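You operate a simulated robot arm through the tools that you are given. There is no shell and no other tool.

The job below is to be done with a simulated robot arm. You get a single attempt, and the scene is never put back.

## Task
Test stop button 2 on the running line, then reset.
Fine: use the button box: start, push stop button 2 once, twist it free, reset; leave the line standing.

The check looks at the end state, three seconds after you hand in, the way a careful person would. Anything else that was tipped, shoved, dropped, spilled or broken makes it a failure.

## Robot
A 7-joint arm with a two-finger parallel gripper, fixed in place. Base frame: the origin is at the foot of the arm, x ahead of it, y to its left, z up. Lengths are in m, angles in rad, forces in N, time in s.
Its first joint turns from -2.304 to 2.304 rad. Payload 3.91 kg.
Tool frame: the origin (TCP) lies between the finger pads and is the grasp point; the fingertips stand 0.03 m ahead of it; z points along the fingers, y is the line along which they close. The gripper opens to 0.11 m. The fingers are 0.02 m wide and 0.01 m thick; the gripper's body (0.048 by 0.112 m) begins 0.055 m behind the TCP.
Orientation is that of the tool frame in the base frame, as [roll, pitch, yaw] about the fixed x, y, z axes, in that order (R = Rz(yaw) Ry(pitch) Rx(roll)). With the fingers straight down and closing along the base's y, the tool's x points along the base's -x, its y along +y and its z along -z.

## Interface
- The arm moves only by the tool drive_tool. Its argument "series" is a list of rows, each a list of 7 numbers: the turn, a rotation vector about the base's x, y, z in rad, then the shift along the base's x, y, z in m, then the opening in per cent of the stroke, from 0 (shut) to 100 (fully open). In form: [[rx, ry, rz, x, y, z, hand], ...]. A call has 1 to 20 rows; each row shifts and turns the commanded pose from where the row before left it. Each row takes 0.2 s and may step no farther than 0.05 m and 0.15 rad from the row before; otherwise, or with a gripper value out of range, the whole call is refused. A pose out of reach is approached as far as the arm can. The call stops where the force on the tool passes 90 N (or 10 N more than at its start, if that is more) or the arm is blocked; 0.2 s more then pass. Each finger travels about 0.108 m/s and halts on what it meets, pressing with about 34 N; the grip force reading is that of the motor and also rises with nothing between the fingers. The clock runs only during rows and for 0.2 s after the last one: add rows that do not move to give the fingers time. The reply holds the time, the measured pose of the TCP, the force on the tool along the base axes, the opening and the grip force, in the units named above and with some noise, with the torque about the TCP (base axes, N m) and any sound that the robot's microphone picked up.
- Cameras (640 x 400 px; columns grow to the right, rows downward): "scene" is fixed at [0.0523, 0.5013, 1.9524]; the picture's right is [-0.42, -0.91, 0.00], its down [-0.52, 0.24, -0.82] and it looks along [0.74, -0.34, -0.58] (base axes); focal length 375 px, centre (320, 200). "wrist" rides on the gripper at [0.072, 0.017, -0.103] in the tool frame; the picture's right is [-0.23, 0.97, 0.00], its down [-0.76, -0.18, -0.62] and it looks along [-0.61, -0.14, 0.78] (tool axes); focal length 222 px, centre (320, 200). There is no depth. A picture from a camera that has moved, and an enlarged one, comes with that camera's place and axes in the base frame and with its lens.
- grab_frame(camera): a new picture of that camera. No time passes.
- close_up(camera, box): a new picture of the part [left, top, right, bottom] of that camera's present view, enlarged. No time passes.
- hand_in(): hands the job in; it is judged then, once.

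Nothing tells you positions but the pictures and the camera data. Unless the task says otherwise, let go and move clear before handing in.

The tools are called after "Request:" by a JSON object that holds its "method" and its "body". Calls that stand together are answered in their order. drive_tool: Moves the arm, as the interface text tells. Its arguments: {"type":"object","properties":{"series":{"type":"array"}},"required":["series"]} The other tools are called the same way: grab_frame (camera) takes a picture; close_up (camera, box) takes an enlarged picture of a part of a camera's view; hand_in () hands the job in.

At the start:

```text
clock: 0.0
position: [0.5652, 0.1149, 1.5336]
ee_rot: [3.141, 0.0, -3.139]
contact_force: [0.0, 0.8, -0.2]
ft_torque: [0.0, 0.01, 0.0]
gripper_width: 0.1098
gripper_force: 0.1
```

scene: 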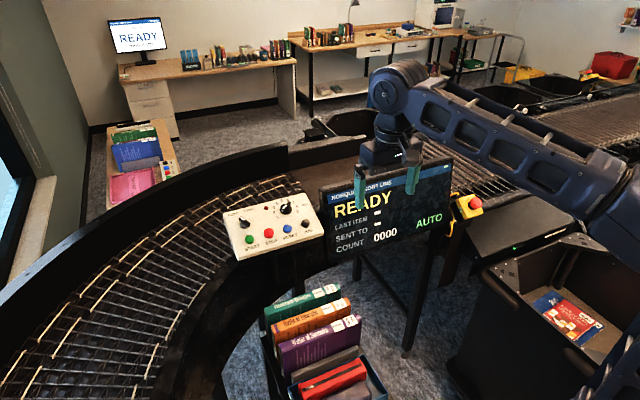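
wrist: 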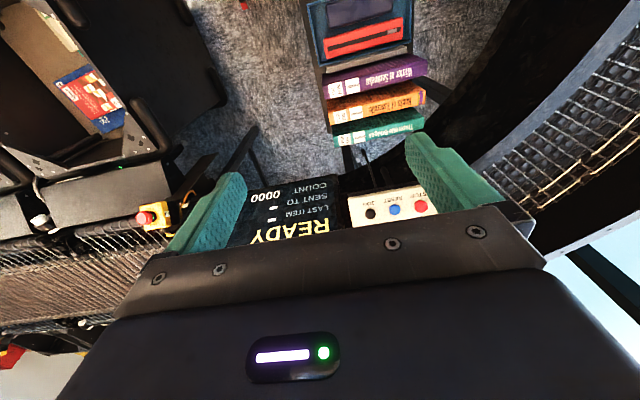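

I see a sorting line with a white button box (start, stop, reset, etc.) beside a READY display, and at least one yellow e-stop with a red mushroom on the right. I'll enlarge the views to read the labels before moving.

Request:
{"method": "close_up", "body": {"camera": "scene", "box": [210, 180, 340, 265]}}

Request:
{"method": "close_up", "body": {"camera": "scene", "box": [310, 150, 500, 270]}}

Request:
{"method": "close_up", "body": {"camera": "wrist", "box": [120, 170, 450, 260]}}

Request:
{"method": "close_up", "body": {"camera": "scene", "box": [430, 180, 500, 240]}}

```text
4.71 times, centred on (275, 222) of scene
camera zoom: at [0.0523, 0.5013, 1.9524], right [-0.42, -0.91, 0.0], down [-0.52, 0.24, -0.82], along [0.74, -0.34, -0.58], focal length 1765 px, centre (532, 94)
```

zoom: 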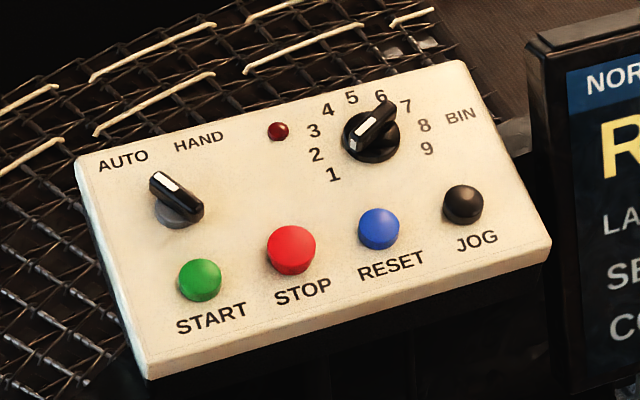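

```text
3.33 times, centred on (405, 210) of scene
camera zoom: at [0.0523, 0.5013, 1.9524], right [-0.42, -0.91, 0.0], down [-0.52, 0.24, -0.82], along [0.74, -0.34, -0.58], focal length 1250 px, centre (37, 167)
```

zoom: 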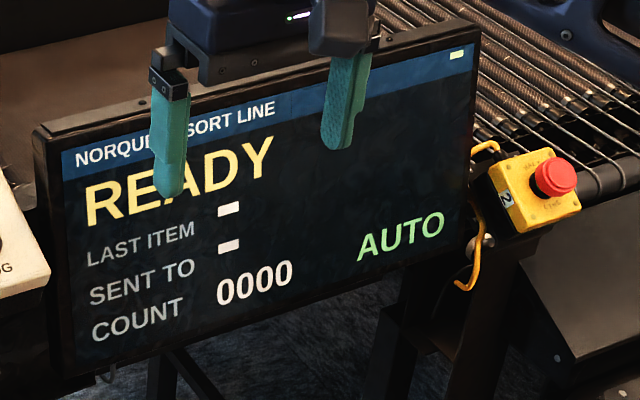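

```text
1.94 times, centred on (285, 215) of wrist
camera zoom: at [0.4931, 0.1314, 1.6369], right [0.23, 0.97, 0.0], down [0.76, -0.18, 0.62], along [0.61, -0.14, -0.78], focal length 431 px, centre (388, 171)
```

zoom: 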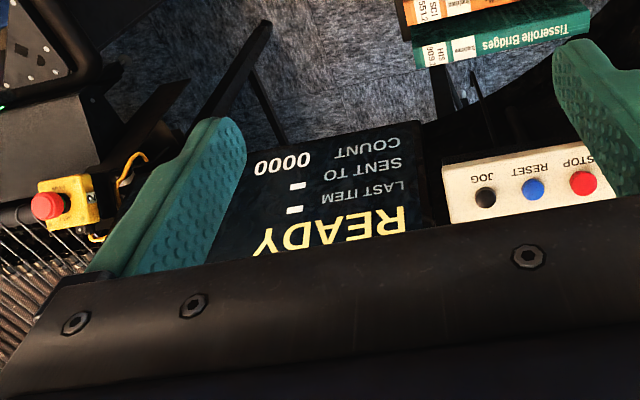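

```text
6.67 times, centred on (465, 210) of scene
camera zoom: at [0.0523, 0.5013, 1.9524], right [-0.42, -0.91, 0.0], down [-0.52, 0.24, -0.82], along [0.74, -0.34, -0.58], focal length 2500 px, centre (-647, 133)
```

zoom: 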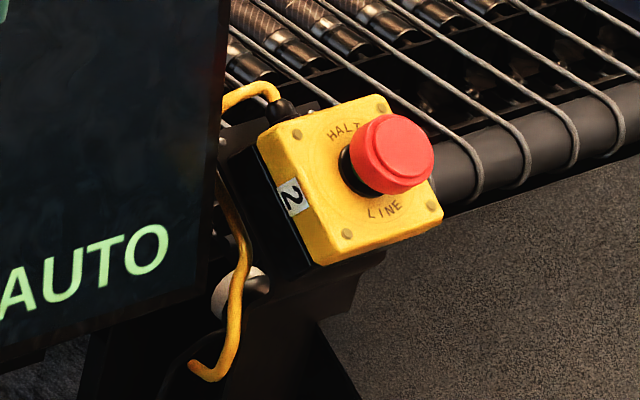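

The line is READY in AUTO, and stop button 2 is the yellow box at roughly (0.80, -0.45, 1.18). The START/STOP/RESET/JOG row lies along y near x 0.884, z 1.23, with START around y 0.345 and RESET around y 0.227. I'll move closer, staying above the panel, to measure its tilt.

Request:
{"method": "drive_tool", "body": {"series": [[0, 0, 0, 0.03, 0.02, 0, 100], [0, 0, 0, 0.03, 0.02, 0, 100], [0, 0, 0, 0.03, 0.02, 0, 100], [0, 0, 0, 0.03, 0.02, 0, 100], [0, 0, 0, 0.03, 0.02, 0, 100]]}}

Request:
{"method": "grab_frame", "body": {"camera": "wrist"}}

Request:
{"method": "grab_frame", "body": {"camera": "scene"}}

```text
clock: 1.2
position: [0.7133, 0.2136, 1.5352]
ee_rot: [-3.141, 0.001, 3.141]
contact_force: [-0.4, -1.5, 0.8]
ft_torque: [0.05, -0.08, -0.02]
gripper_width: 0.1103
gripper_force: 0.0
```

```text
taken
camera wrist: at [0.6409, 0.2309, 1.6376], right [0.23, 0.97, 0.0], down [0.76, -0.18, 0.62], along [0.61, -0.14, -0.78], focal length 222 px, centre (320, 200)
```

wrist: 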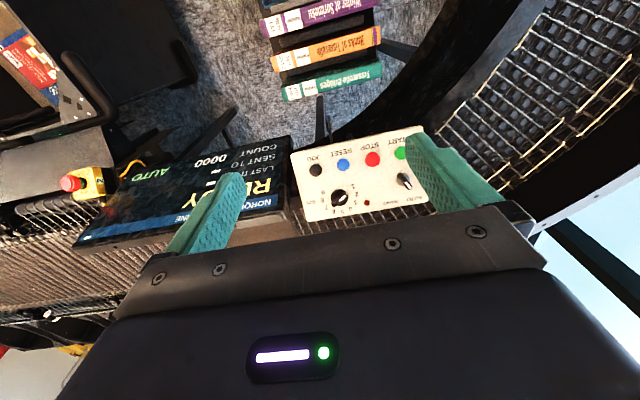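

```text
taken
```

scene: 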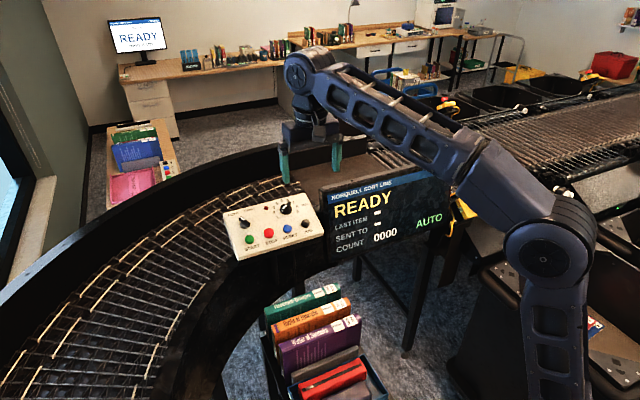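

Request:
{"method": "close_up", "body": {"camera": "wrist", "box": [280, 115, 440, 230]}}

Request:
{"method": "close_up", "body": {"camera": "scene", "box": [220, 190, 325, 260]}}

Request:
{"method": "close_up", "body": {"camera": "wrist", "box": [40, 150, 140, 215]}}

```text
3.48 times, centred on (360, 172) of wrist
camera zoom: at [0.6409, 0.2309, 1.6376], right [0.23, 0.97, 0.0], down [0.76, -0.18, 0.62], along [0.61, -0.14, -0.78], focal length 773 px, centre (181, 296)
```

zoom: 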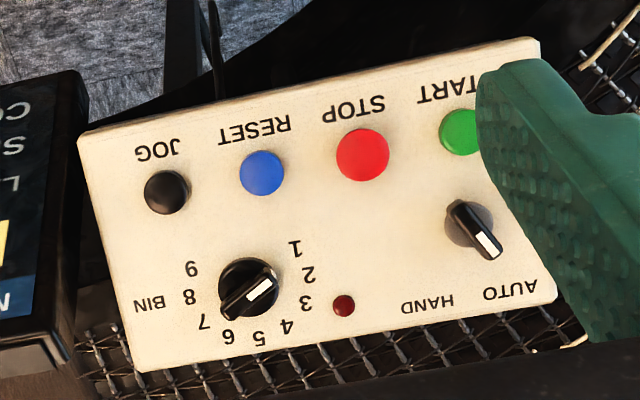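

```text
5.71 times, centred on (272, 225) of scene
camera zoom: at [0.0523, 0.5013, 1.9524], right [-0.42, -0.91, 0.0], down [-0.52, 0.24, -0.82], along [0.74, -0.34, -0.58], focal length 2143 px, centre (591, 57)
```

zoom: 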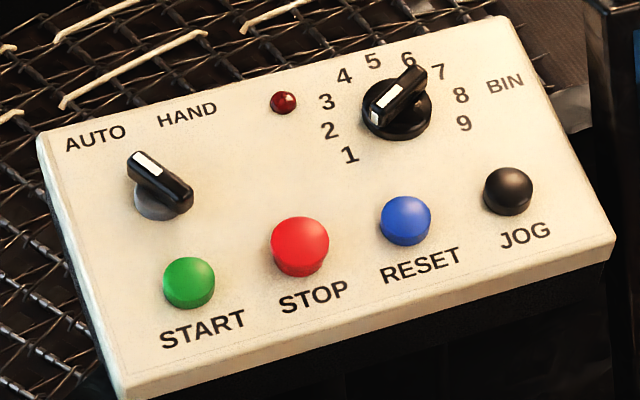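

```text
6.15 times, centred on (90, 182) of wrist
camera zoom: at [0.6409, 0.2309, 1.6376], right [0.23, 0.97, 0.0], down [0.76, -0.18, 0.62], along [0.61, -0.14, -0.78], focal length 1367 px, centre (1735, 308)
```

zoom: 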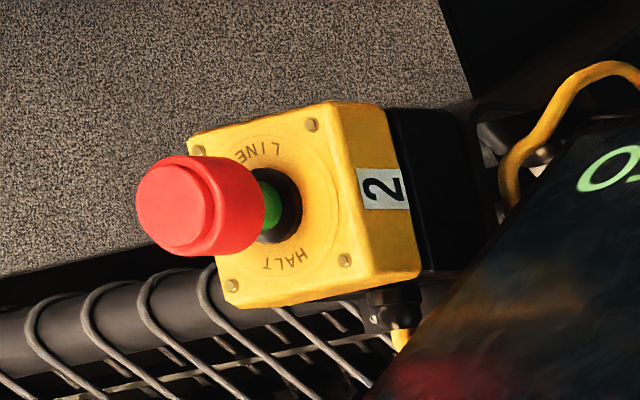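

The panel leans back about 18° (normal roughly (-0.31, 0, 0.95)), and START is around (0.87, 0.34, 1.24). Next I'll close the fingers, tilt the tool to match the panel and hover well above START.

Request:
{"method": "drive_tool", "body": {"series": [[0, -0.053, 0, 0.0217, 0.021, -0.025, 0], [0, -0.053, 0, 0.0217, 0.021, -0.025, 0], [0, -0.053, 0, 0.0217, 0.021, -0.025, 0], [0, -0.053, 0, 0.0217, 0.021, -0.025, 0], [0, -0.053, 0, 0.0217, 0.021, -0.025, 0], [0, -0.053, 0, 0.0217, 0.021, -0.025, 0], [0, 0, 0, 0, 0, 0, 0]]}}

Request:
{"method": "grab_frame", "body": {"camera": "wrist"}}

Request:
{"method": "grab_frame", "body": {"camera": "scene"}}

Request:
{"method": "close_up", "body": {"camera": "scene", "box": [200, 140, 340, 265]}}

```text
clock: 2.8
position: [0.847, 0.3399, 1.3853]
ee_rot: [-3.14, 0.316, 3.141]
contact_force: [-0.6, -0.4, -0.1]
ft_torque: [0.03, 0.0, 0.01]
gripper_width: 0.0002
gripper_force: 33.7
```

```text
taken
camera wrist: at [0.7459, 0.3571, 1.459], right [0.22, 0.97, 0.07], down [0.53, -0.18, 0.83], along [0.82, -0.14, -0.55], focal length 222 px, centre (320, 200)
```

wrist: 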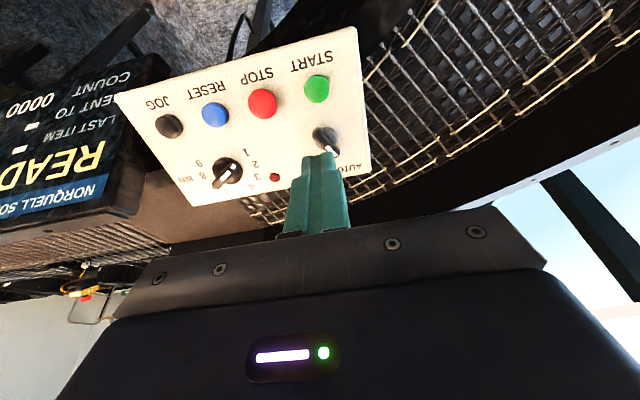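

```text
taken
```

scene: 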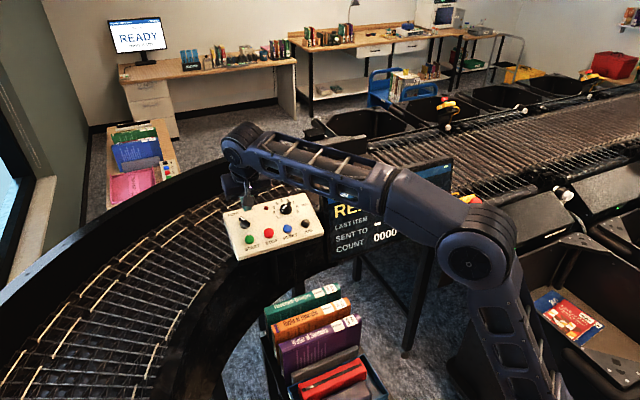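

```text
3.20 times, centred on (270, 202) of scene
camera zoom: at [0.0523, 0.5013, 1.9524], right [-0.42, -0.91, 0.0], down [-0.52, 0.24, -0.82], along [0.74, -0.34, -0.58], focal length 1200 px, centre (480, 192)
```

zoom: 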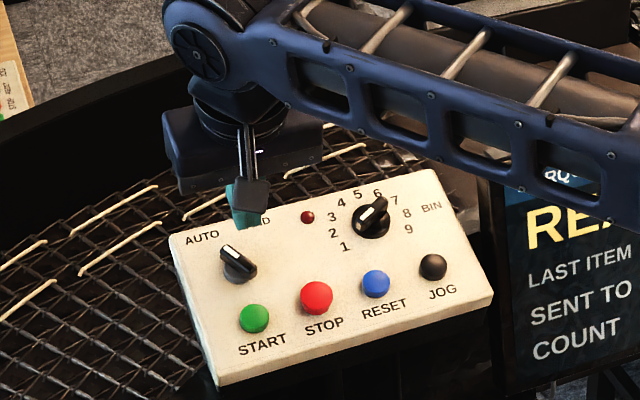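

The tool is tilted with the fingers shut, roughly above the AUTO knob, so START lies a few centimetres back toward the robot. I'll enlarge the wrist view to pin down the button positions.

Request:
{"method": "close_up", "body": {"camera": "wrist", "box": [110, 20, 380, 190]}}

```text
2.35 times, centred on (245, 105) of wrist
camera zoom: at [0.7459, 0.3571, 1.459], right [0.22, 0.97, 0.07], down [0.53, -0.18, 0.83], along [0.82, -0.14, -0.55], focal length 523 px, centre (496, 424)
```

zoom: 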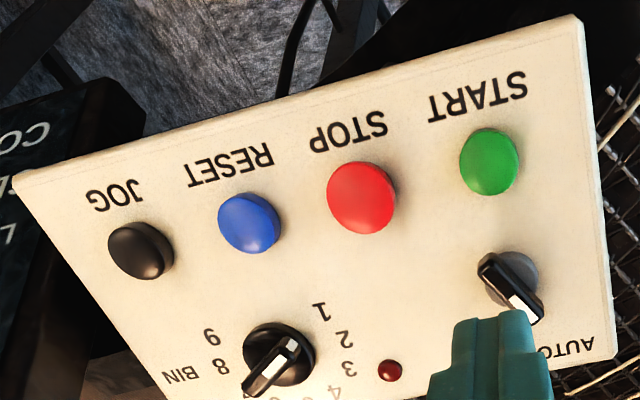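

START works out at about (0.873, 0.342, 1.239), some 0.117 m ahead of the fingertips along the tool axis and 0.02 m to the side. I'll line up and descend most of the way.

Request:
{"method": "drive_tool", "body": {"series": [[0, 0, 0, -0.0198, 0.0018, -0.0065, 0], [0, 0, 0, 0.0093, 0, -0.0285, 0], [0, 0, 0, 0.0093, 0, -0.0285, 0], [0, 0, 0, 0.0078, 0, -0.0238, 0], [0, 0, 0, 0, 0, 0, 0]]}}

Request:
{"method": "grab_frame", "body": {"camera": "wrist"}}

Request:
{"method": "close_up", "body": {"camera": "scene", "box": [200, 160, 340, 265]}}

```text
clock: 4.0
position: [0.8517, 0.3415, 1.2977]
ee_rot: [-3.141, 0.318, 3.141]
contact_force: [0.4, -0.2, 0.1]
ft_torque: [-0.02, 0.0, 0.01]
gripper_width: 0.0
gripper_force: 34.2
```

```text
taken
camera wrist: at [0.7507, 0.3588, 1.3723], right [0.22, 0.97, 0.07], down [0.53, -0.18, 0.83], along [0.82, -0.14, -0.55], focal length 222 px, centre (320, 200)
```

wrist: 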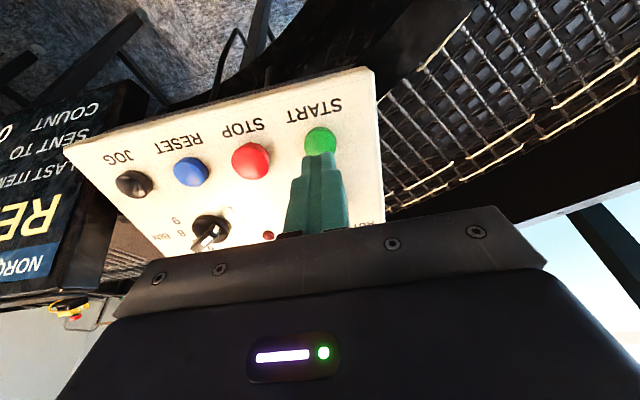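

```text
3.81 times, centred on (270, 212) of scene
camera zoom: at [0.0523, 0.5013, 1.9524], right [-0.42, -0.91, 0.0], down [-0.52, 0.24, -0.82], along [0.74, -0.34, -0.58], focal length 1429 px, centre (510, 152)
```

zoom: 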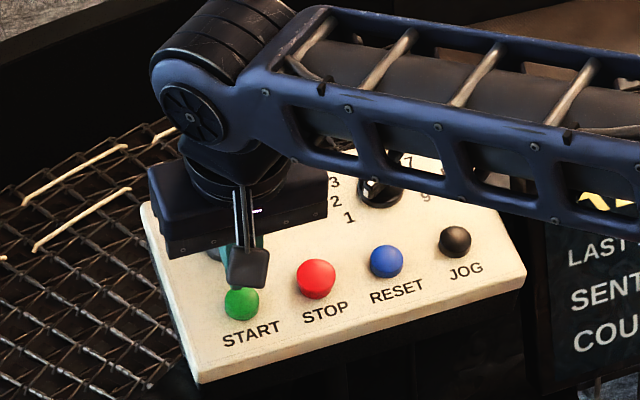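

The fingertips are about 3 cm short of the green START cap and look centred on it. I'll check the alignment enlarged before pressing.

Request:
{"method": "close_up", "body": {"camera": "wrist", "box": [270, 100, 370, 170]}}

```text
5.71 times, centred on (320, 135) of wrist
camera zoom: at [0.7507, 0.3588, 1.3723], right [0.22, 0.97, 0.07], down [0.53, -0.18, 0.83], along [0.82, -0.14, -0.55], focal length 1269 px, centre (320, 571)
```

zoom: 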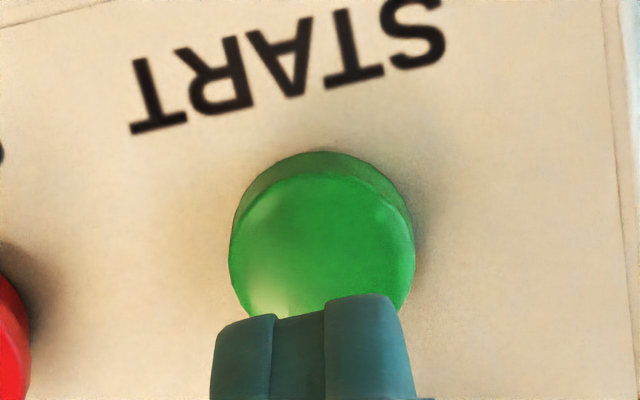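

Alignment is good: the cap is about 0.031 m ahead on the axis. I'll advance and then press in small steps while watching the force.

Request:
{"method": "drive_tool", "body": {"series": [[0, 0, 0, 0.0031, 0, -0.0095, 0], [0, 0, 0, 0.0031, 0, -0.0095, 0], [0, 0, 0, 0.0016, 0, -0.0048, 0], [0, 0, 0, 0.0009, 0, -0.0028, 0], [0, 0, 0, 0.0009, 0, -0.0028, 0]]}}

Request:
{"method": "close_up", "body": {"camera": "wrist", "box": [220, 80, 420, 210]}}

Request:
{"method": "grab_frame", "body": {"camera": "scene"}}

```text
clock: 5.2
position: [0.862, 0.3409, 1.2674]
ee_rot: [3.141, 0.319, 3.141]
contact_force: [-0.5, -0.5, 2.8]
ft_torque: [-0.06, -0.05, -0.03]
gripper_width: 0.0
gripper_force: 34.0
heard: click
```

```text
3.08 times, centred on (320, 145) of wrist
camera zoom: at [0.761, 0.3589, 1.3428], right [0.22, 0.97, 0.07], down [0.53, -0.18, 0.83], along [0.82, -0.14, -0.55], focal length 684 px, centre (320, 369)
```

zoom: 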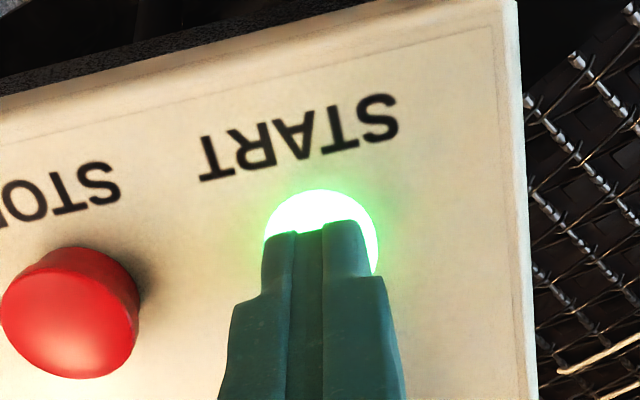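

```text
taken
```

scene: 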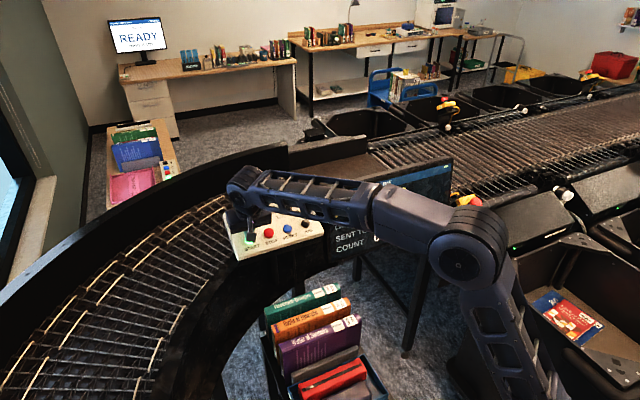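

A click was heard and START lit up. I'll back off along the normal and check that the line is running.

Request:
{"method": "drive_tool", "body": {"series": [[0, 0, 0, -0.0031, 0, 0.0095, 0], [0, 0, 0, -0.0093, 0, 0.0285, 0], [0, 0, 0, -0.0093, 0, 0.0285, 0], [0, 0, 0, -0.0093, 0, 0.0285, 0], [0, 0, 0, -0.02, -0.02, 0.03, 0], [0, 0, 0, -0.02, -0.03, 0.03, 0], [0, 0, 0, -0.02, -0.03, 0.03, 0]]}}

Request:
{"method": "grab_frame", "body": {"camera": "scene"}}

Request:
{"method": "grab_frame", "body": {"camera": "wrist"}}

```text
clock: 6.8
position: [0.7708, 0.2629, 1.4533]
ee_rot: [-3.141, 0.318, -3.141]
contact_force: [1.1, 0.7, 0.6]
ft_torque: [-0.04, 0.02, -0.03]
gripper_width: 0.0
gripper_force: 33.8
```

```text
taken
```

scene: 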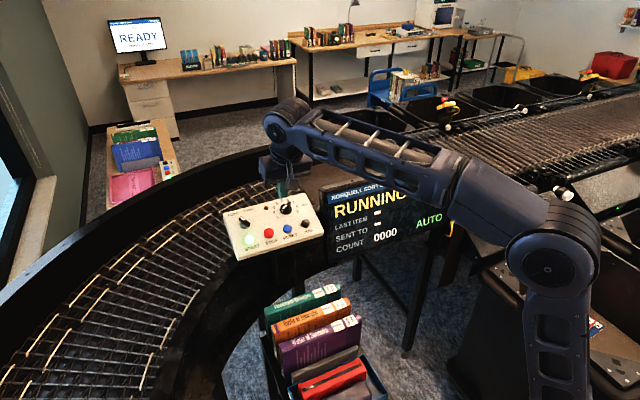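

```text
taken
camera wrist: at [0.6695, 0.2804, 1.5272], right [0.22, 0.97, 0.07], down [0.53, -0.18, 0.83], along [0.82, -0.14, -0.55], focal length 222 px, centre (320, 200)
```

wrist: 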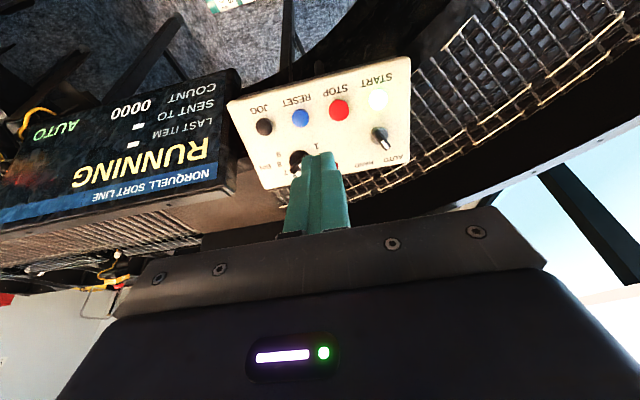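

The display reads RUNNING. Next I'll swing high across to stop button 2 on the right, bringing the tool back to vertical on the way.

Request:
{"method": "drive_tool", "body": {"series": [[0, 0.02, 0, -0.01, -0.02, 0.02, 0], [0, 0.02, 0, -0.01, -0.04, 0.02, 0], [0, 0.02, 0, -0.01, -0.045, 0.01, 0], [0, 0.02, 0, -0.01, -0.045, 0, 0], [0, 0.02, 0, -0.01, -0.045, 0, 0], [0, 0.02, 0, -0.01, -0.045, 0, 0], [0, 0.02, 0, 0, -0.045, 0, 0], [0, 0.02, 0, 0, -0.045, 0, 0], [0, 0.02, 0, 0, -0.045, 0, 0], [0, 0.02, 0, 0, -0.045, 0, 0], [0, 0.02, 0, 0, -0.045, 0, 0], [0, 0.02, 0, 0, -0.045, 0, 0], [0, 0.02, 0, 0, -0.045, 0, 0], [0, 0.02, 0, 0, -0.045, 0, 0], [0, 0.02, 0, 0, -0.04, 0, 0], [0, 0.018, 0, 0, -0.02, 0, 0]]}}

Request:
{"method": "grab_frame", "body": {"camera": "wrist"}}

Request:
{"method": "grab_frame", "body": {"camera": "scene"}}

```text
clock: 10.2
position: [0.7088, -0.3974, 1.5022]
ee_rot: [3.141, -0.001, -3.141]
contact_force: [0.2, 0.7, 0.8]
ft_torque: [-0.01, 0.02, 0.01]
gripper_width: 0.0
gripper_force: 34.4
```

```text
taken
camera wrist: at [0.6372, -0.3814, 1.6036], right [0.23, 0.97, 0.0], down [0.76, -0.18, 0.62], along [0.61, -0.14, -0.78], focal length 222 px, centre (320, 200)
```

wrist: 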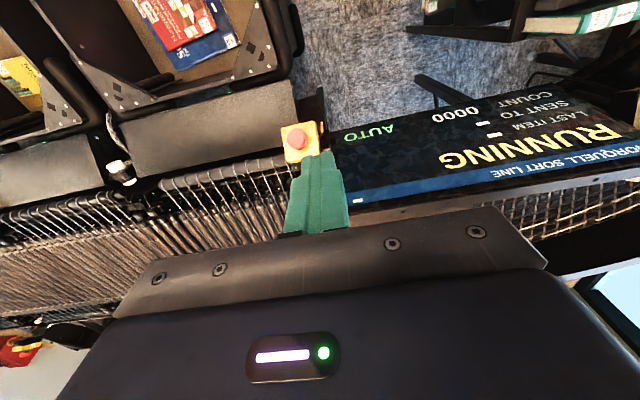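

```text
taken
```

scene: 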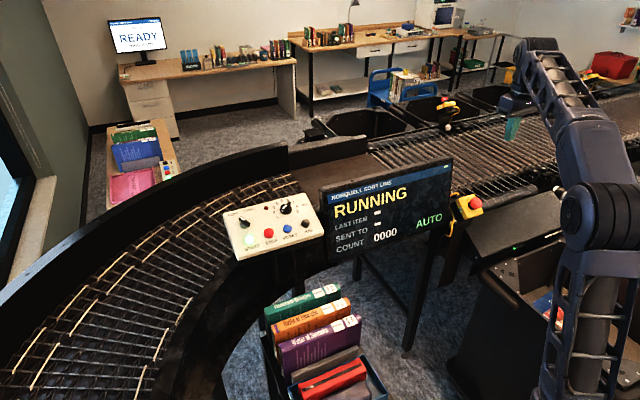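

The line is still RUNNING and stop button 2 is visible ahead of the fingertips. I'll enlarge it, and also check the other yellow button across the line to be sure which is which.

Request:
{"method": "close_up", "body": {"camera": "wrist", "box": [260, 105, 340, 170]}}

Request:
{"method": "close_up", "body": {"camera": "scene", "box": [430, 85, 480, 140]}}

Request:
{"method": "close_up", "body": {"camera": "scene", "box": [440, 185, 500, 235]}}

Request:
{"method": "close_up", "body": {"camera": "scene", "box": [530, 160, 640, 340]}}

```text
6.15 times, centred on (300, 138) of wrist
camera zoom: at [0.6372, -0.3814, 1.6036], right [0.23, 0.97, 0.0], down [0.76, -0.18, 0.62], along [0.61, -0.14, -0.78], focal length 1367 px, centre (443, 585)
```

zoom: 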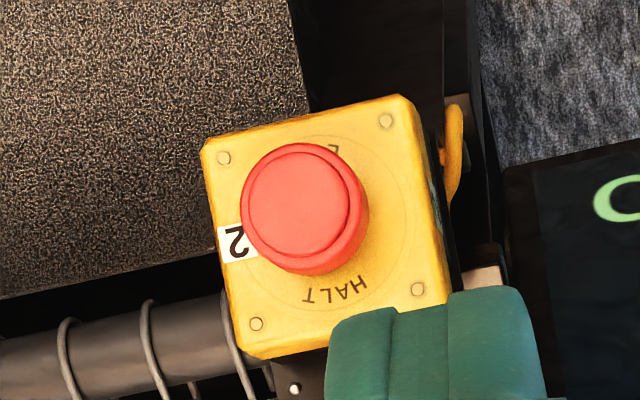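

```text
7.27 times, centred on (455, 112) of scene
camera zoom: at [0.0523, 0.5013, 1.9524], right [-0.42, -0.91, 0.0], down [-0.52, 0.24, -0.82], along [0.74, -0.34, -0.58], focal length 2728 px, centre (-662, 836)
```

zoom: 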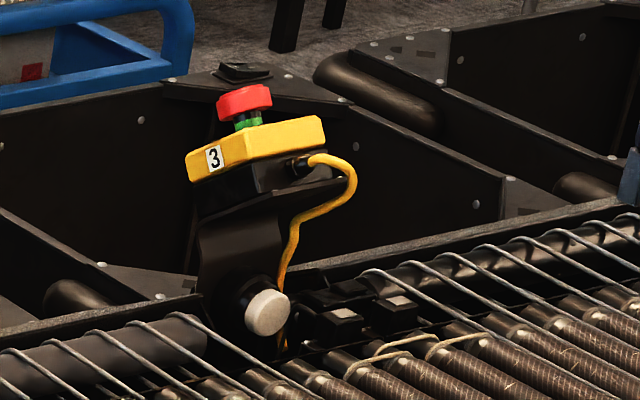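

```text
8.00 times, centred on (470, 210) of scene
camera zoom: at [0.0523, 0.5013, 1.9524], right [-0.42, -0.91, 0.0], down [-0.52, 0.24, -0.82], along [0.74, -0.34, -0.58], focal length 3000 px, centre (-880, 120)
```

zoom: 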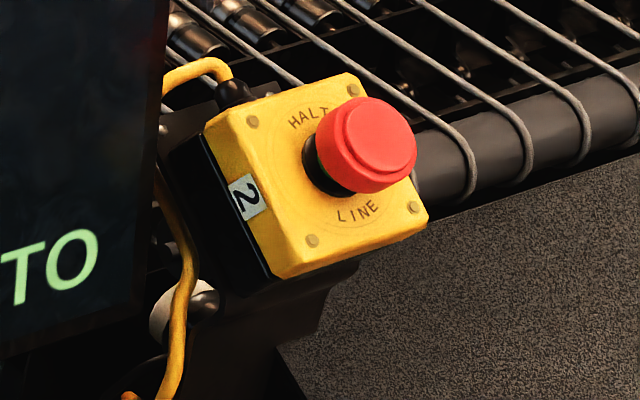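

```text
2.22 times, centred on (585, 250) of scene
camera zoom: at [0.0523, 0.5013, 1.9524], right [-0.42, -0.91, 0.0], down [-0.52, 0.24, -0.82], along [0.74, -0.34, -0.58], focal length 834 px, centre (-269, 89)
```

zoom: 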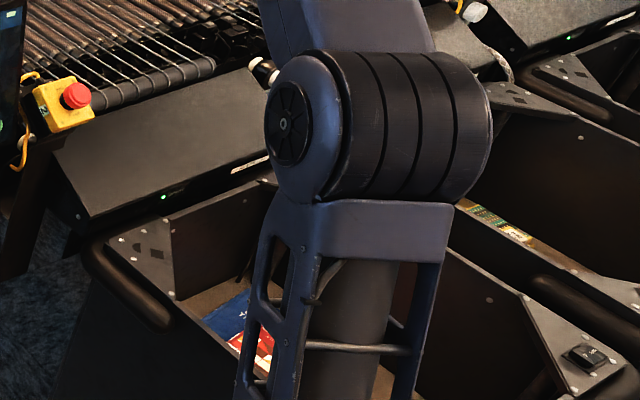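

The second button across the line is labelled 3, so the nearer yellow one is confirmed as 2. Its face tilts about 35° toward the robot and the cap top is near (0.806, -0.4715, 1.167), roughly 4 cm wide with a 3 cm stand-off. I'll tilt the tool to match and hover on its axis.

Request:
{"method": "drive_tool", "body": {"series": [[0, -0.0773, 0, 0.0013, -0.0093, -0.0266, 0], [0, -0.0773, 0, 0.0013, -0.0093, -0.0266, 0], [0, -0.0773, 0, 0.0013, -0.0093, -0.0266, 0], [0, -0.0773, 0, 0.0013, -0.0093, -0.0266, 0], [0, -0.0773, 0, 0.0013, -0.0093, -0.0266, 0], [0, -0.0773, 0, 0.0013, -0.0093, -0.0266, 0], [0, -0.0773, 0, 0.0013, -0.0093, -0.0266, 0], [0, -0.0773, 0, 0.0013, -0.0093, -0.0266, 0], [0, 0, 0, 0, 0, 0, 0]]}}

Request:
{"method": "grab_frame", "body": {"camera": "wrist"}}

Request:
{"method": "grab_frame", "body": {"camera": "scene"}}

Request:
{"method": "close_up", "body": {"camera": "wrist", "box": [240, 70, 400, 180]}}

```text
clock: 12.2
position: [0.7209, -0.4724, 1.2905]
ee_rot: [3.141, 0.617, -3.14]
contact_force: [0.0, -0.7, 0.3]
ft_torque: [-0.03, 0.0, 0.02]
gripper_width: 0.0001
gripper_force: 33.7
```

```text
taken
camera wrist: at [0.6029, -0.4551, 1.3315], right [0.19, 0.97, 0.13], down [0.26, -0.18, 0.95], along [0.95, -0.14, -0.29], focal length 222 px, centre (320, 200)
```

wrist: 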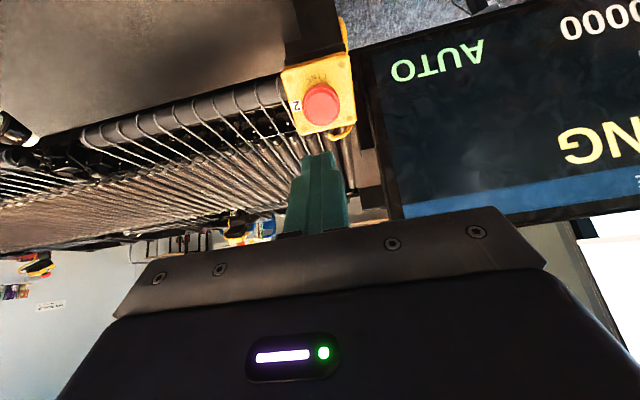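

```text
taken
```

scene: 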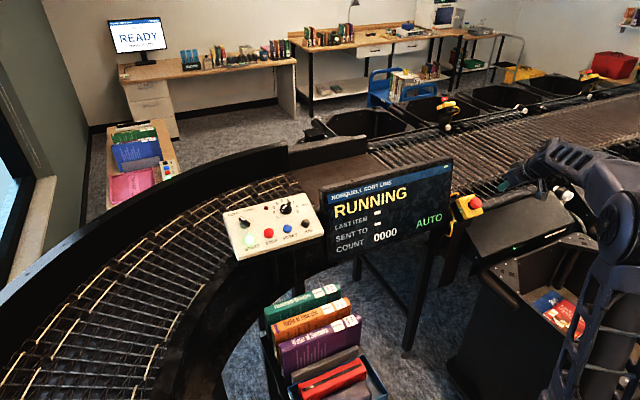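

```text
3.64 times, centred on (320, 125) of wrist
camera zoom: at [0.6029, -0.4551, 1.3315], right [0.19, 0.97, 0.13], down [0.26, -0.18, 0.95], along [0.95, -0.14, -0.29], focal length 808 px, centre (320, 473)
```

zoom: 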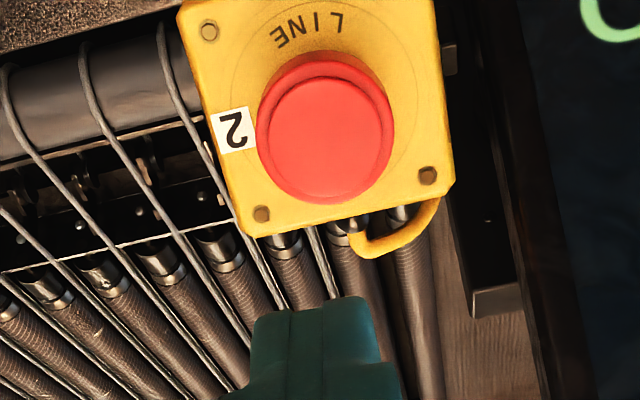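

The tool axis passes within 2 mm of the cap centre, about 0.12 m ahead of the tips. I'll correct that, advance to just short of the cap and recheck.

Request:
{"method": "drive_tool", "body": {"series": [[0, 0, 0, 0.0203, 0.0018, -0.0285, 0], [0, 0, 0, 0.0203, 0, -0.0285, 0], [0, 0, 0, 0.0145, 0, -0.0204, 0], [0, 0, 0, 0, 0, 0, 0]]}}

Request:
{"method": "close_up", "body": {"camera": "wrist", "box": [240, 90, 400, 200]}}

Request:
{"method": "close_up", "body": {"camera": "scene", "box": [420, 140, 540, 250]}}

```text
clock: 13.2
position: [0.7762, -0.471, 1.2125]
ee_rot: [-3.14, 0.618, -3.141]
contact_force: [0.5, 0.6, -0.6]
ft_torque: [0.0, 0.01, 0.01]
gripper_width: 0.0001
gripper_force: 34.5
```

```text
3.64 times, centred on (320, 145) of wrist
camera zoom: at [0.6576, -0.4535, 1.2538], right [0.19, 0.97, 0.13], down [0.26, -0.18, 0.95], along [0.95, -0.14, -0.29], focal length 808 px, centre (320, 400)
```

zoom: 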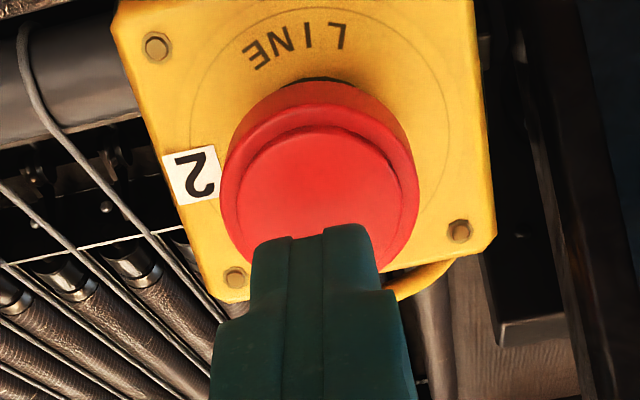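

```text
3.64 times, centred on (480, 195) of scene
camera zoom: at [0.0523, 0.5013, 1.9524], right [-0.42, -0.91, 0.0], down [-0.52, 0.24, -0.82], along [0.74, -0.34, -0.58], focal length 1364 px, centre (-262, 218)
```

zoom: 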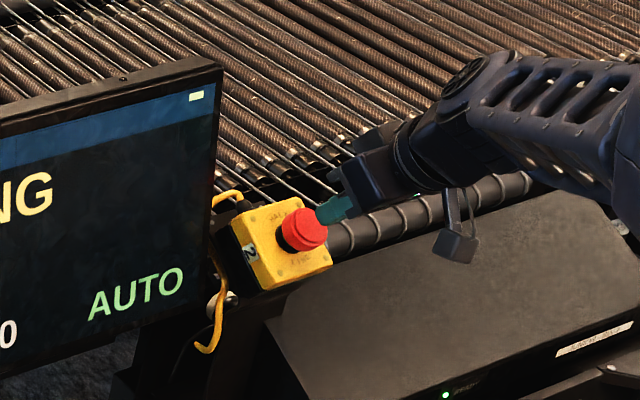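

Centred on the cap with about 2.5 cm to go. Now I'll push stop button 2 along its axis in small steps until it latches.

Request:
{"method": "drive_tool", "body": {"series": [[0, 0, 0, 0.0064, 0, -0.009, 0], [0, 0, 0, 0.0064, 0, -0.009, 0], [0, 0, 0, 0.0017, 0, -0.0024, 0], [0, 0, 0, 0.0017, 0, -0.0024, 0], [0, 0, 0, 0.0017, 0, -0.0024, 0]]}}

Request:
{"method": "close_up", "body": {"camera": "scene", "box": [300, 140, 540, 280]}}

```text
clock: 14.4
position: [0.7938, -0.4698, 1.1904]
ee_rot: [-3.14, 0.621, 3.141]
contact_force: [-35.8, 6.0, 26.8]
ft_torque: [0.22, 0.79, 0.03]
gripper_width: 0.0
gripper_force: 34.3
```

```text
2.67 times, centred on (420, 210) of scene
camera zoom: at [0.0523, 0.5013, 1.9524], right [-0.42, -0.91, 0.0], down [-0.52, 0.24, -0.82], along [0.74, -0.34, -0.58], focal length 1000 px, centre (53, 173)
```

zoom: 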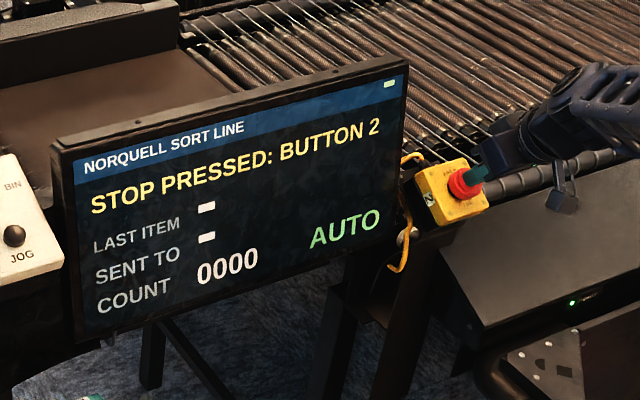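

The display shows "STOP PRESSED: BUTTON 2" with about 45 N on the button, but no latch click was heard yet. I'll press a little deeper, without letting go, so that it latches.

Request:
{"method": "drive_tool", "body": {"series": [[0, 0, 0, 0.0009, 0, -0.0012, 0], [0, 0, 0, 0.0009, 0, -0.0012, 0]]}}

Request:
{"method": "close_up", "body": {"camera": "wrist", "box": [240, 90, 400, 200]}}

Request:
{"method": "close_up", "body": {"camera": "scene", "box": [440, 170, 510, 230]}}

```text
clock: 15.0
position: [0.7941, -0.4686, 1.1895]
ee_rot: [-3.138, 0.622, -3.141]
contact_force: [-59.2, 18.7, 55.7]
ft_torque: [0.61, 1.09, 0.11]
gripper_width: 0.0
gripper_force: 34.1
```

```text
3.64 times, centred on (320, 145) of wrist
camera zoom: at [0.6745, -0.4525, 1.2303], right [0.19, 0.97, 0.13], down [0.26, -0.18, 0.95], along [0.95, -0.14, -0.28], focal length 808 px, centre (320, 400)
```

zoom: 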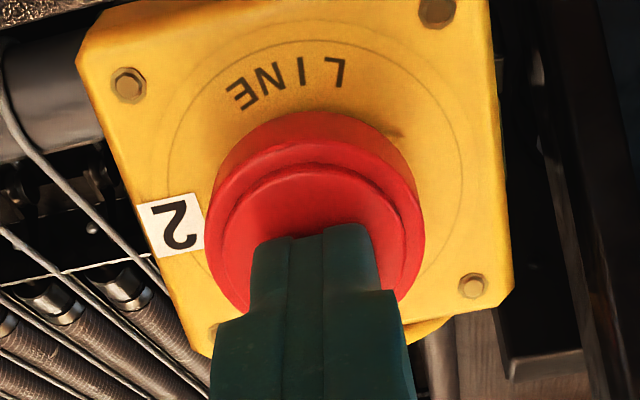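

```text
6.67 times, centred on (475, 200) of scene
camera zoom: at [0.0523, 0.5013, 1.9524], right [-0.42, -0.91, 0.0], down [-0.52, 0.24, -0.82], along [0.74, -0.34, -0.58], focal length 2500 px, centre (-713, 200)
```

zoom: 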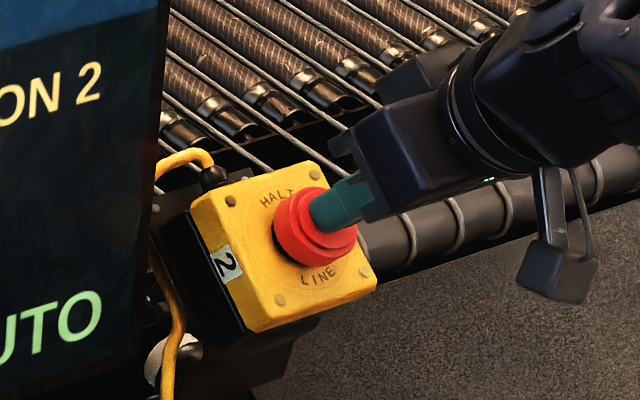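

The button is bottomed out (position no longer changing, force about 80 N). I'll back straight off and see whether it stays in.

Request:
{"method": "drive_tool", "body": {"series": [[0, 0, 0, -0.0035, 0, 0.0049, 0], [0, 0, 0, -0.0174, 0, 0.0245, 0], [0, 0, 0, -0.0203, 0, 0.0285, 0], [0, 0, 0, -0.0203, 0, 0.0285, 0], [0, 0, 0, 0, 0, 0, 0]]}}

Request:
{"method": "close_up", "body": {"camera": "wrist", "box": [240, 60, 400, 180]}}

Request:
{"method": "close_up", "body": {"camera": "scene", "box": [300, 140, 540, 280]}}

Request:
{"method": "close_up", "body": {"camera": "scene", "box": [440, 180, 500, 230]}}

```text
clock: 16.2
position: [0.7369, -0.4707, 1.2707]
ee_rot: [3.141, 0.618, -3.141]
contact_force: [-0.5, -0.3, 0.4]
ft_torque: [0.01, -0.03, 0.02]
gripper_width: 0.0001
gripper_force: 33.4
```

```text
3.33 times, centred on (320, 120) of wrist
camera zoom: at [0.6166, -0.4529, 1.312], right [0.18, 0.97, 0.13], down [0.26, -0.18, 0.95], along [0.95, -0.14, -0.29], focal length 740 px, centre (320, 467)
```

zoom: 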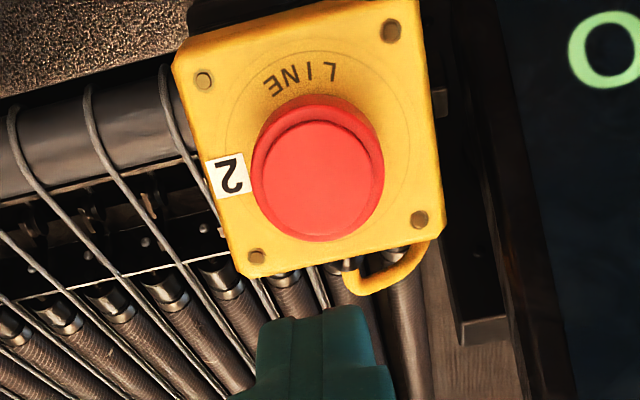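

```text
2.67 times, centred on (420, 210) of scene
camera zoom: at [0.0523, 0.5013, 1.9524], right [-0.42, -0.91, 0.0], down [-0.52, 0.24, -0.82], along [0.74, -0.34, -0.58], focal length 1000 px, centre (53, 173)
```

zoom: 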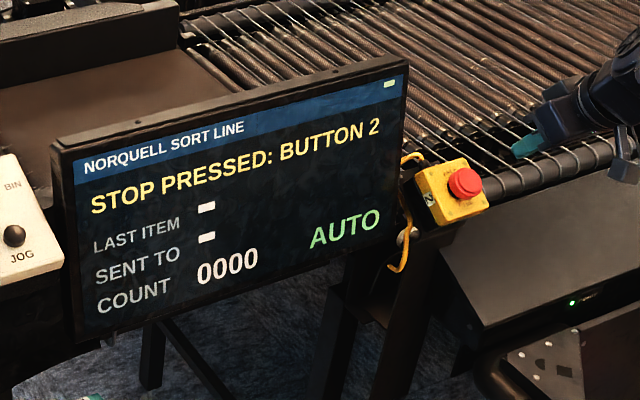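

```text
8.00 times, centred on (470, 205) of scene
camera zoom: at [0.0523, 0.5013, 1.9524], right [-0.42, -0.91, 0.0], down [-0.52, 0.24, -0.82], along [0.74, -0.34, -0.58], focal length 3000 px, centre (-880, 160)
```

zoom: 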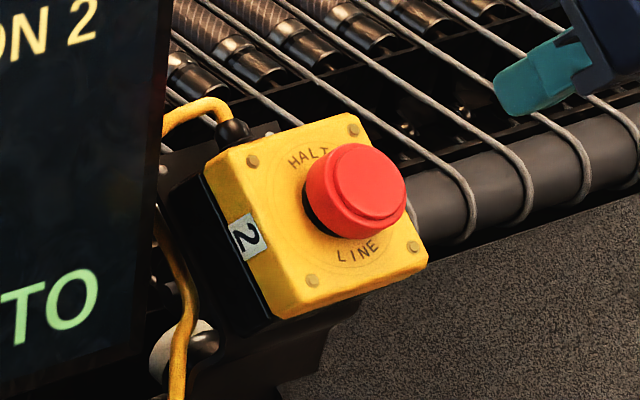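

Button 2 has latched (cap sits about 5 mm lower, green hidden). Next I'll open the fingers, straddle the cap with the tips about 13 mm past its top, and stay clear of the box face.

Request:
{"method": "drive_tool", "body": {"series": [[0, 0, 0, -0.0012, 0, -0.0009, 60], [0, 0, 0, 0, 0, 0, 60], [0, 0, 0, 0.0203, 0, -0.0285, 60], [0, 0, 0, 0.0203, 0, -0.0285, 60], [0, 0, 0, 0, 0, 0, 60]]}}

Request:
{"method": "grab_frame", "body": {"camera": "wrist"}}

Request:
{"method": "close_up", "body": {"camera": "scene", "box": [430, 160, 530, 240]}}

```text
clock: 17.4
position: [0.7758, -0.4722, 1.2135]
ee_rot: [3.141, 0.618, 3.141]
contact_force: [0.1, 0.4, 0.9]
ft_torque: [0.02, -0.02, 0.01]
gripper_width: 0.0662
gripper_force: 0.1
```

```text
taken
camera wrist: at [0.6567, -0.4539, 1.2549], right [0.18, 0.97, 0.13], down [0.26, -0.18, 0.95], along [0.95, -0.14, -0.29], focal length 222 px, centre (320, 200)
```

wrist: 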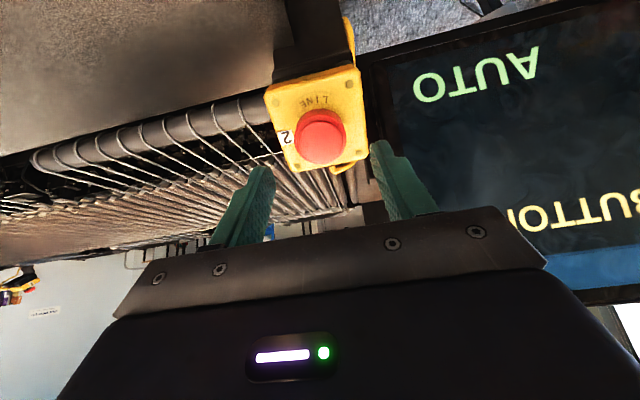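

```text
5.00 times, centred on (480, 200) of scene
camera zoom: at [0.0523, 0.5013, 1.9524], right [-0.42, -0.91, 0.0], down [-0.52, 0.24, -0.82], along [0.74, -0.34, -0.58], focal length 1875 px, centre (-480, 200)
```

zoom: 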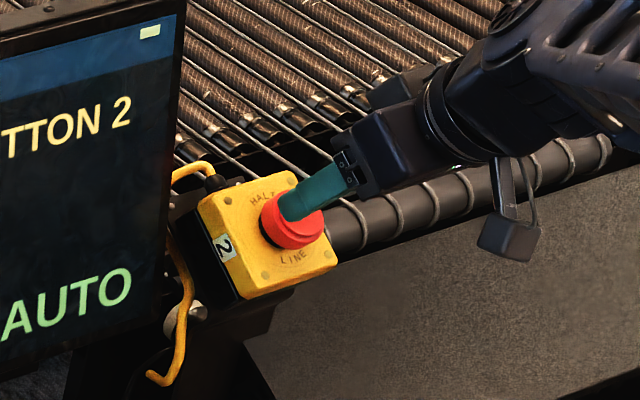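

The open fingers straddle the cap, with about 3 cm to its top. I'll advance 43 mm along the axis, leaving the fingers open to check before gripping.

Request:
{"method": "drive_tool", "body": {"series": [[0, 0, 0, 0.0125, 0.001, -0.0176, 60], [0, 0, 0, 0.0124, 0, -0.0175, 60], [0, 0, 0, 0, 0, 0, 60]]}}

Request:
{"method": "close_up", "body": {"camera": "wrist", "box": [200, 80, 440, 230]}}

Request:
{"method": "close_up", "body": {"camera": "scene", "box": [430, 160, 530, 240]}}

```text
clock: 18.2
position: [0.8, -0.4703, 1.1801]
ee_rot: [3.141, 0.617, 3.141]
contact_force: [0.1, 0.0, -1.1]
ft_torque: [0.02, 0.02, 0.01]
gripper_width: 0.066
gripper_force: 0.1
```

```text
2.67 times, centred on (320, 155) of wrist
camera zoom: at [0.6814, -0.4534, 1.2192], right [0.19, 0.97, 0.13], down [0.26, -0.18, 0.95], along [0.95, -0.14, -0.29], focal length 592 px, centre (320, 320)
```

zoom: 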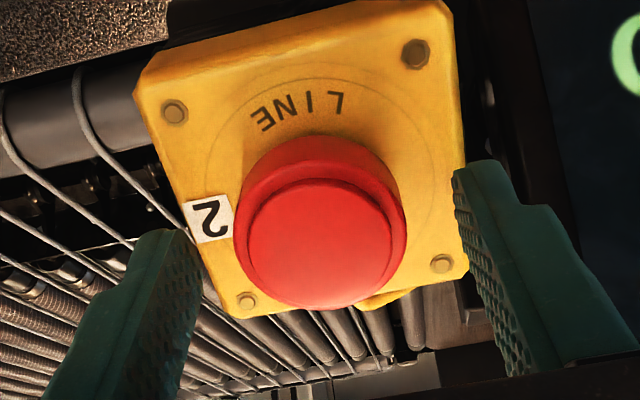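

```text
5.00 times, centred on (480, 200) of scene
camera zoom: at [0.0523, 0.5013, 1.9524], right [-0.42, -0.91, 0.0], down [-0.52, 0.24, -0.82], along [0.74, -0.34, -0.58], focal length 1875 px, centre (-480, 200)
```

zoom: 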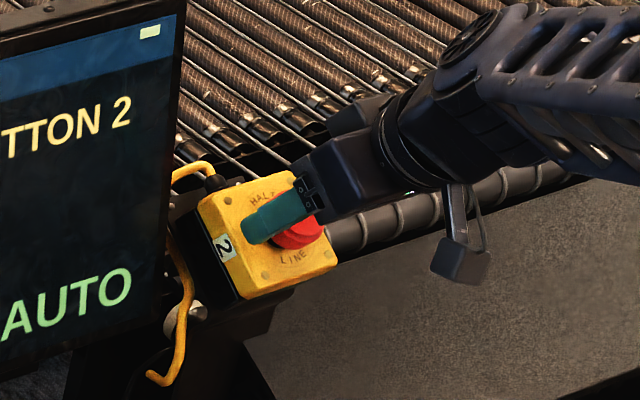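

The fingers sit centred on the cap with about 11 mm overlap and no contact. I'll close on it.

Request:
{"method": "drive_tool", "body": {"series": [[0, 0, 0, 0, 0, 0, 30], [0, 0, 0, 0, 0, 0, 0], [0, 0, 0, 0, 0, 0, 0]]}}

Request:
{"method": "close_up", "body": {"camera": "wrist", "box": [200, 80, 440, 230]}}

```text
clock: 19.0
position: [0.7995, -0.4696, 1.1778]
ee_rot: [3.141, 0.618, 3.141]
contact_force: [1.5, 0.3, -1.2]
ft_torque: [0.05, -0.03, 0.01]
gripper_width: 0.0412
gripper_force: 45.0
```

```text
2.67 times, centred on (320, 155) of wrist
camera zoom: at [0.6814, -0.4533, 1.2192], right [0.19, 0.97, 0.13], down [0.26, -0.18, 0.95], along [0.95, -0.14, -0.29], focal length 592 px, centre (320, 320)
```

zoom: 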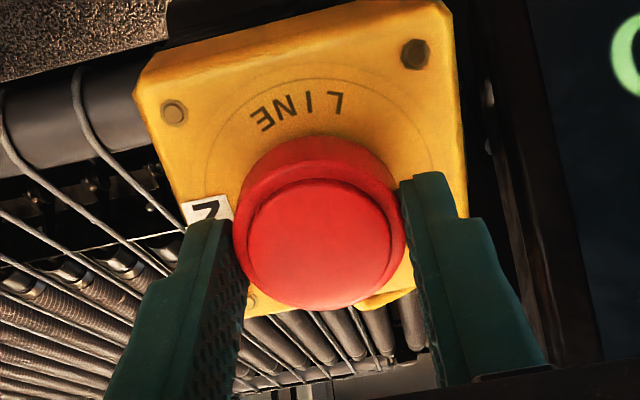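

The cap is held at 41 mm with only small forces. I'll begin twisting clockwise as seen from the front (about the tool axis) and watch the torque.

Request:
{"method": "drive_tool", "body": {"series": [[0.0579, 0, -0.0815, 0, 0, 0, 0], [0.0579, 0, -0.0815, 0, 0, 0, 0], [0.0579, 0, -0.0815, 0, 0, 0, 0]]}}

Request:
{"method": "close_up", "body": {"camera": "wrist", "box": [200, 80, 440, 230]}}

Request:
{"method": "close_up", "body": {"camera": "scene", "box": [300, 140, 540, 280]}}

```text
clock: 19.8
position: [0.8, -0.4693, 1.1798]
ee_rot: [2.936, 0.587, 2.776]
contact_force: [10.8, -5.2, 0.4]
ft_torque: [-0.16, -0.34, -0.07]
gripper_width: 0.0406
gripper_force: 44.8
```

```text
2.67 times, centred on (320, 155) of wrist
camera zoom: at [0.6875, -0.4326, 1.2247], right [0.41, 0.86, 0.29], down [0.19, -0.4, 0.9], along [0.89, -0.32, -0.33], focal length 592 px, centre (320, 320)
```

zoom: 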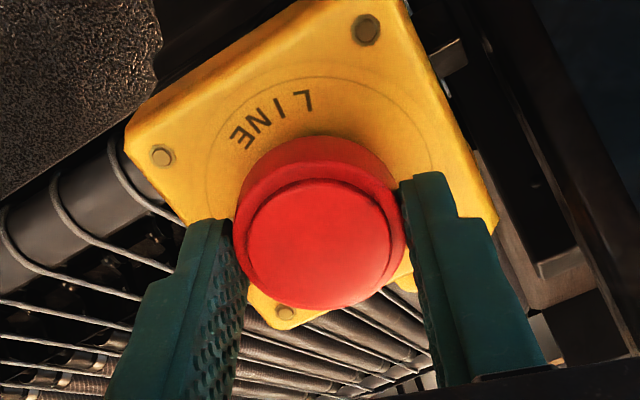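

```text
2.67 times, centred on (420, 210) of scene
camera zoom: at [0.0523, 0.5013, 1.9524], right [-0.42, -0.91, 0.0], down [-0.52, 0.24, -0.82], along [0.74, -0.34, -0.58], focal length 1000 px, centre (53, 173)
```

zoom: 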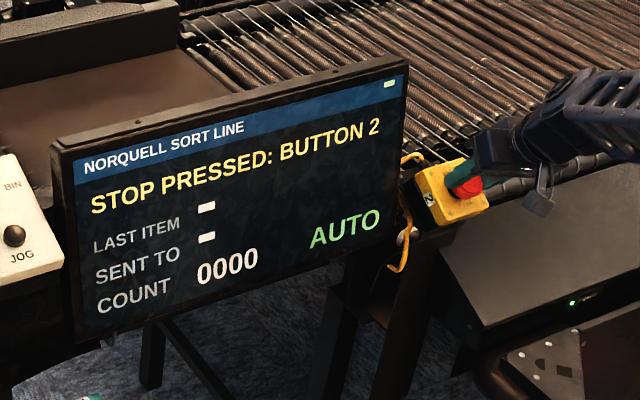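

It turned 0.3 rad freely with little torque and hasn't released yet. I'll keep twisting the same way.

Request:
{"method": "drive_tool", "body": {"series": [[0.0579, 0, -0.0815, 0, 0, 0, 0], [0.0579, 0, -0.0815, 0, 0, 0, 0], [0.0579, 0, -0.0815, 0, 0, 0, 0], [0.0579, 0, -0.0815, 0, 0, 0, 0]]}}

Request:
{"method": "close_up", "body": {"camera": "wrist", "box": [200, 80, 440, 230]}}

Request:
{"method": "close_up", "body": {"camera": "scene", "box": [300, 140, 540, 280]}}

```text
clock: 20.8
position: [0.7985, -0.4707, 1.1802]
ee_rot: [2.71, 0.461, 2.338]
contact_force: [5.3, -14.0, 17.9]
ft_torque: [-0.49, -0.54, -0.33]
gripper_width: 0.0407
gripper_force: 45.3
```

```text
2.67 times, centred on (320, 155) of wrist
camera zoom: at [0.7023, -0.4105, 1.2373], right [0.65, 0.6, 0.47], down [0.02, -0.63, 0.78], along [0.76, -0.5, -0.42], focal length 592 px, centre (320, 320)
```

zoom: 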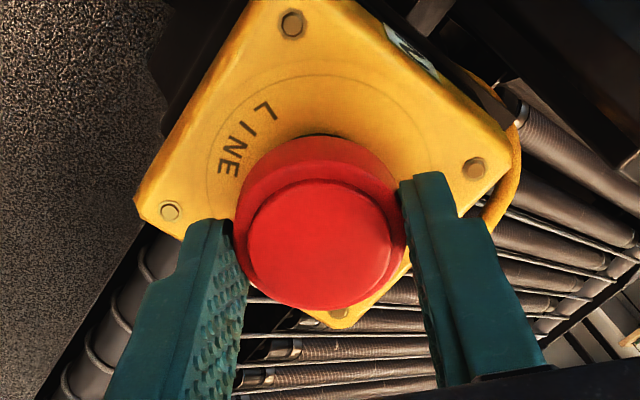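

```text
2.67 times, centred on (420, 210) of scene
camera zoom: at [0.0523, 0.5013, 1.9524], right [-0.42, -0.91, 0.0], down [-0.52, 0.24, -0.82], along [0.74, -0.34, -0.58], focal length 1000 px, centre (53, 173)
```

zoom: 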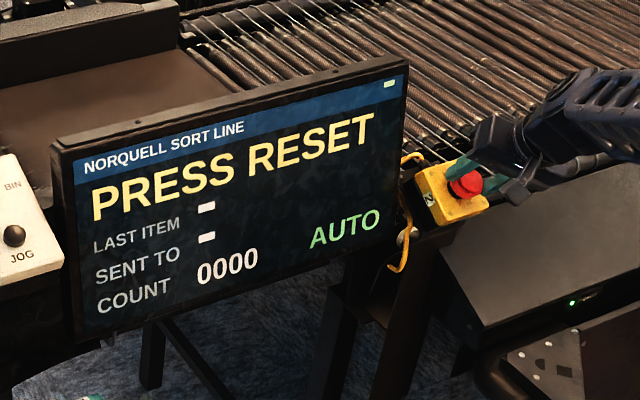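

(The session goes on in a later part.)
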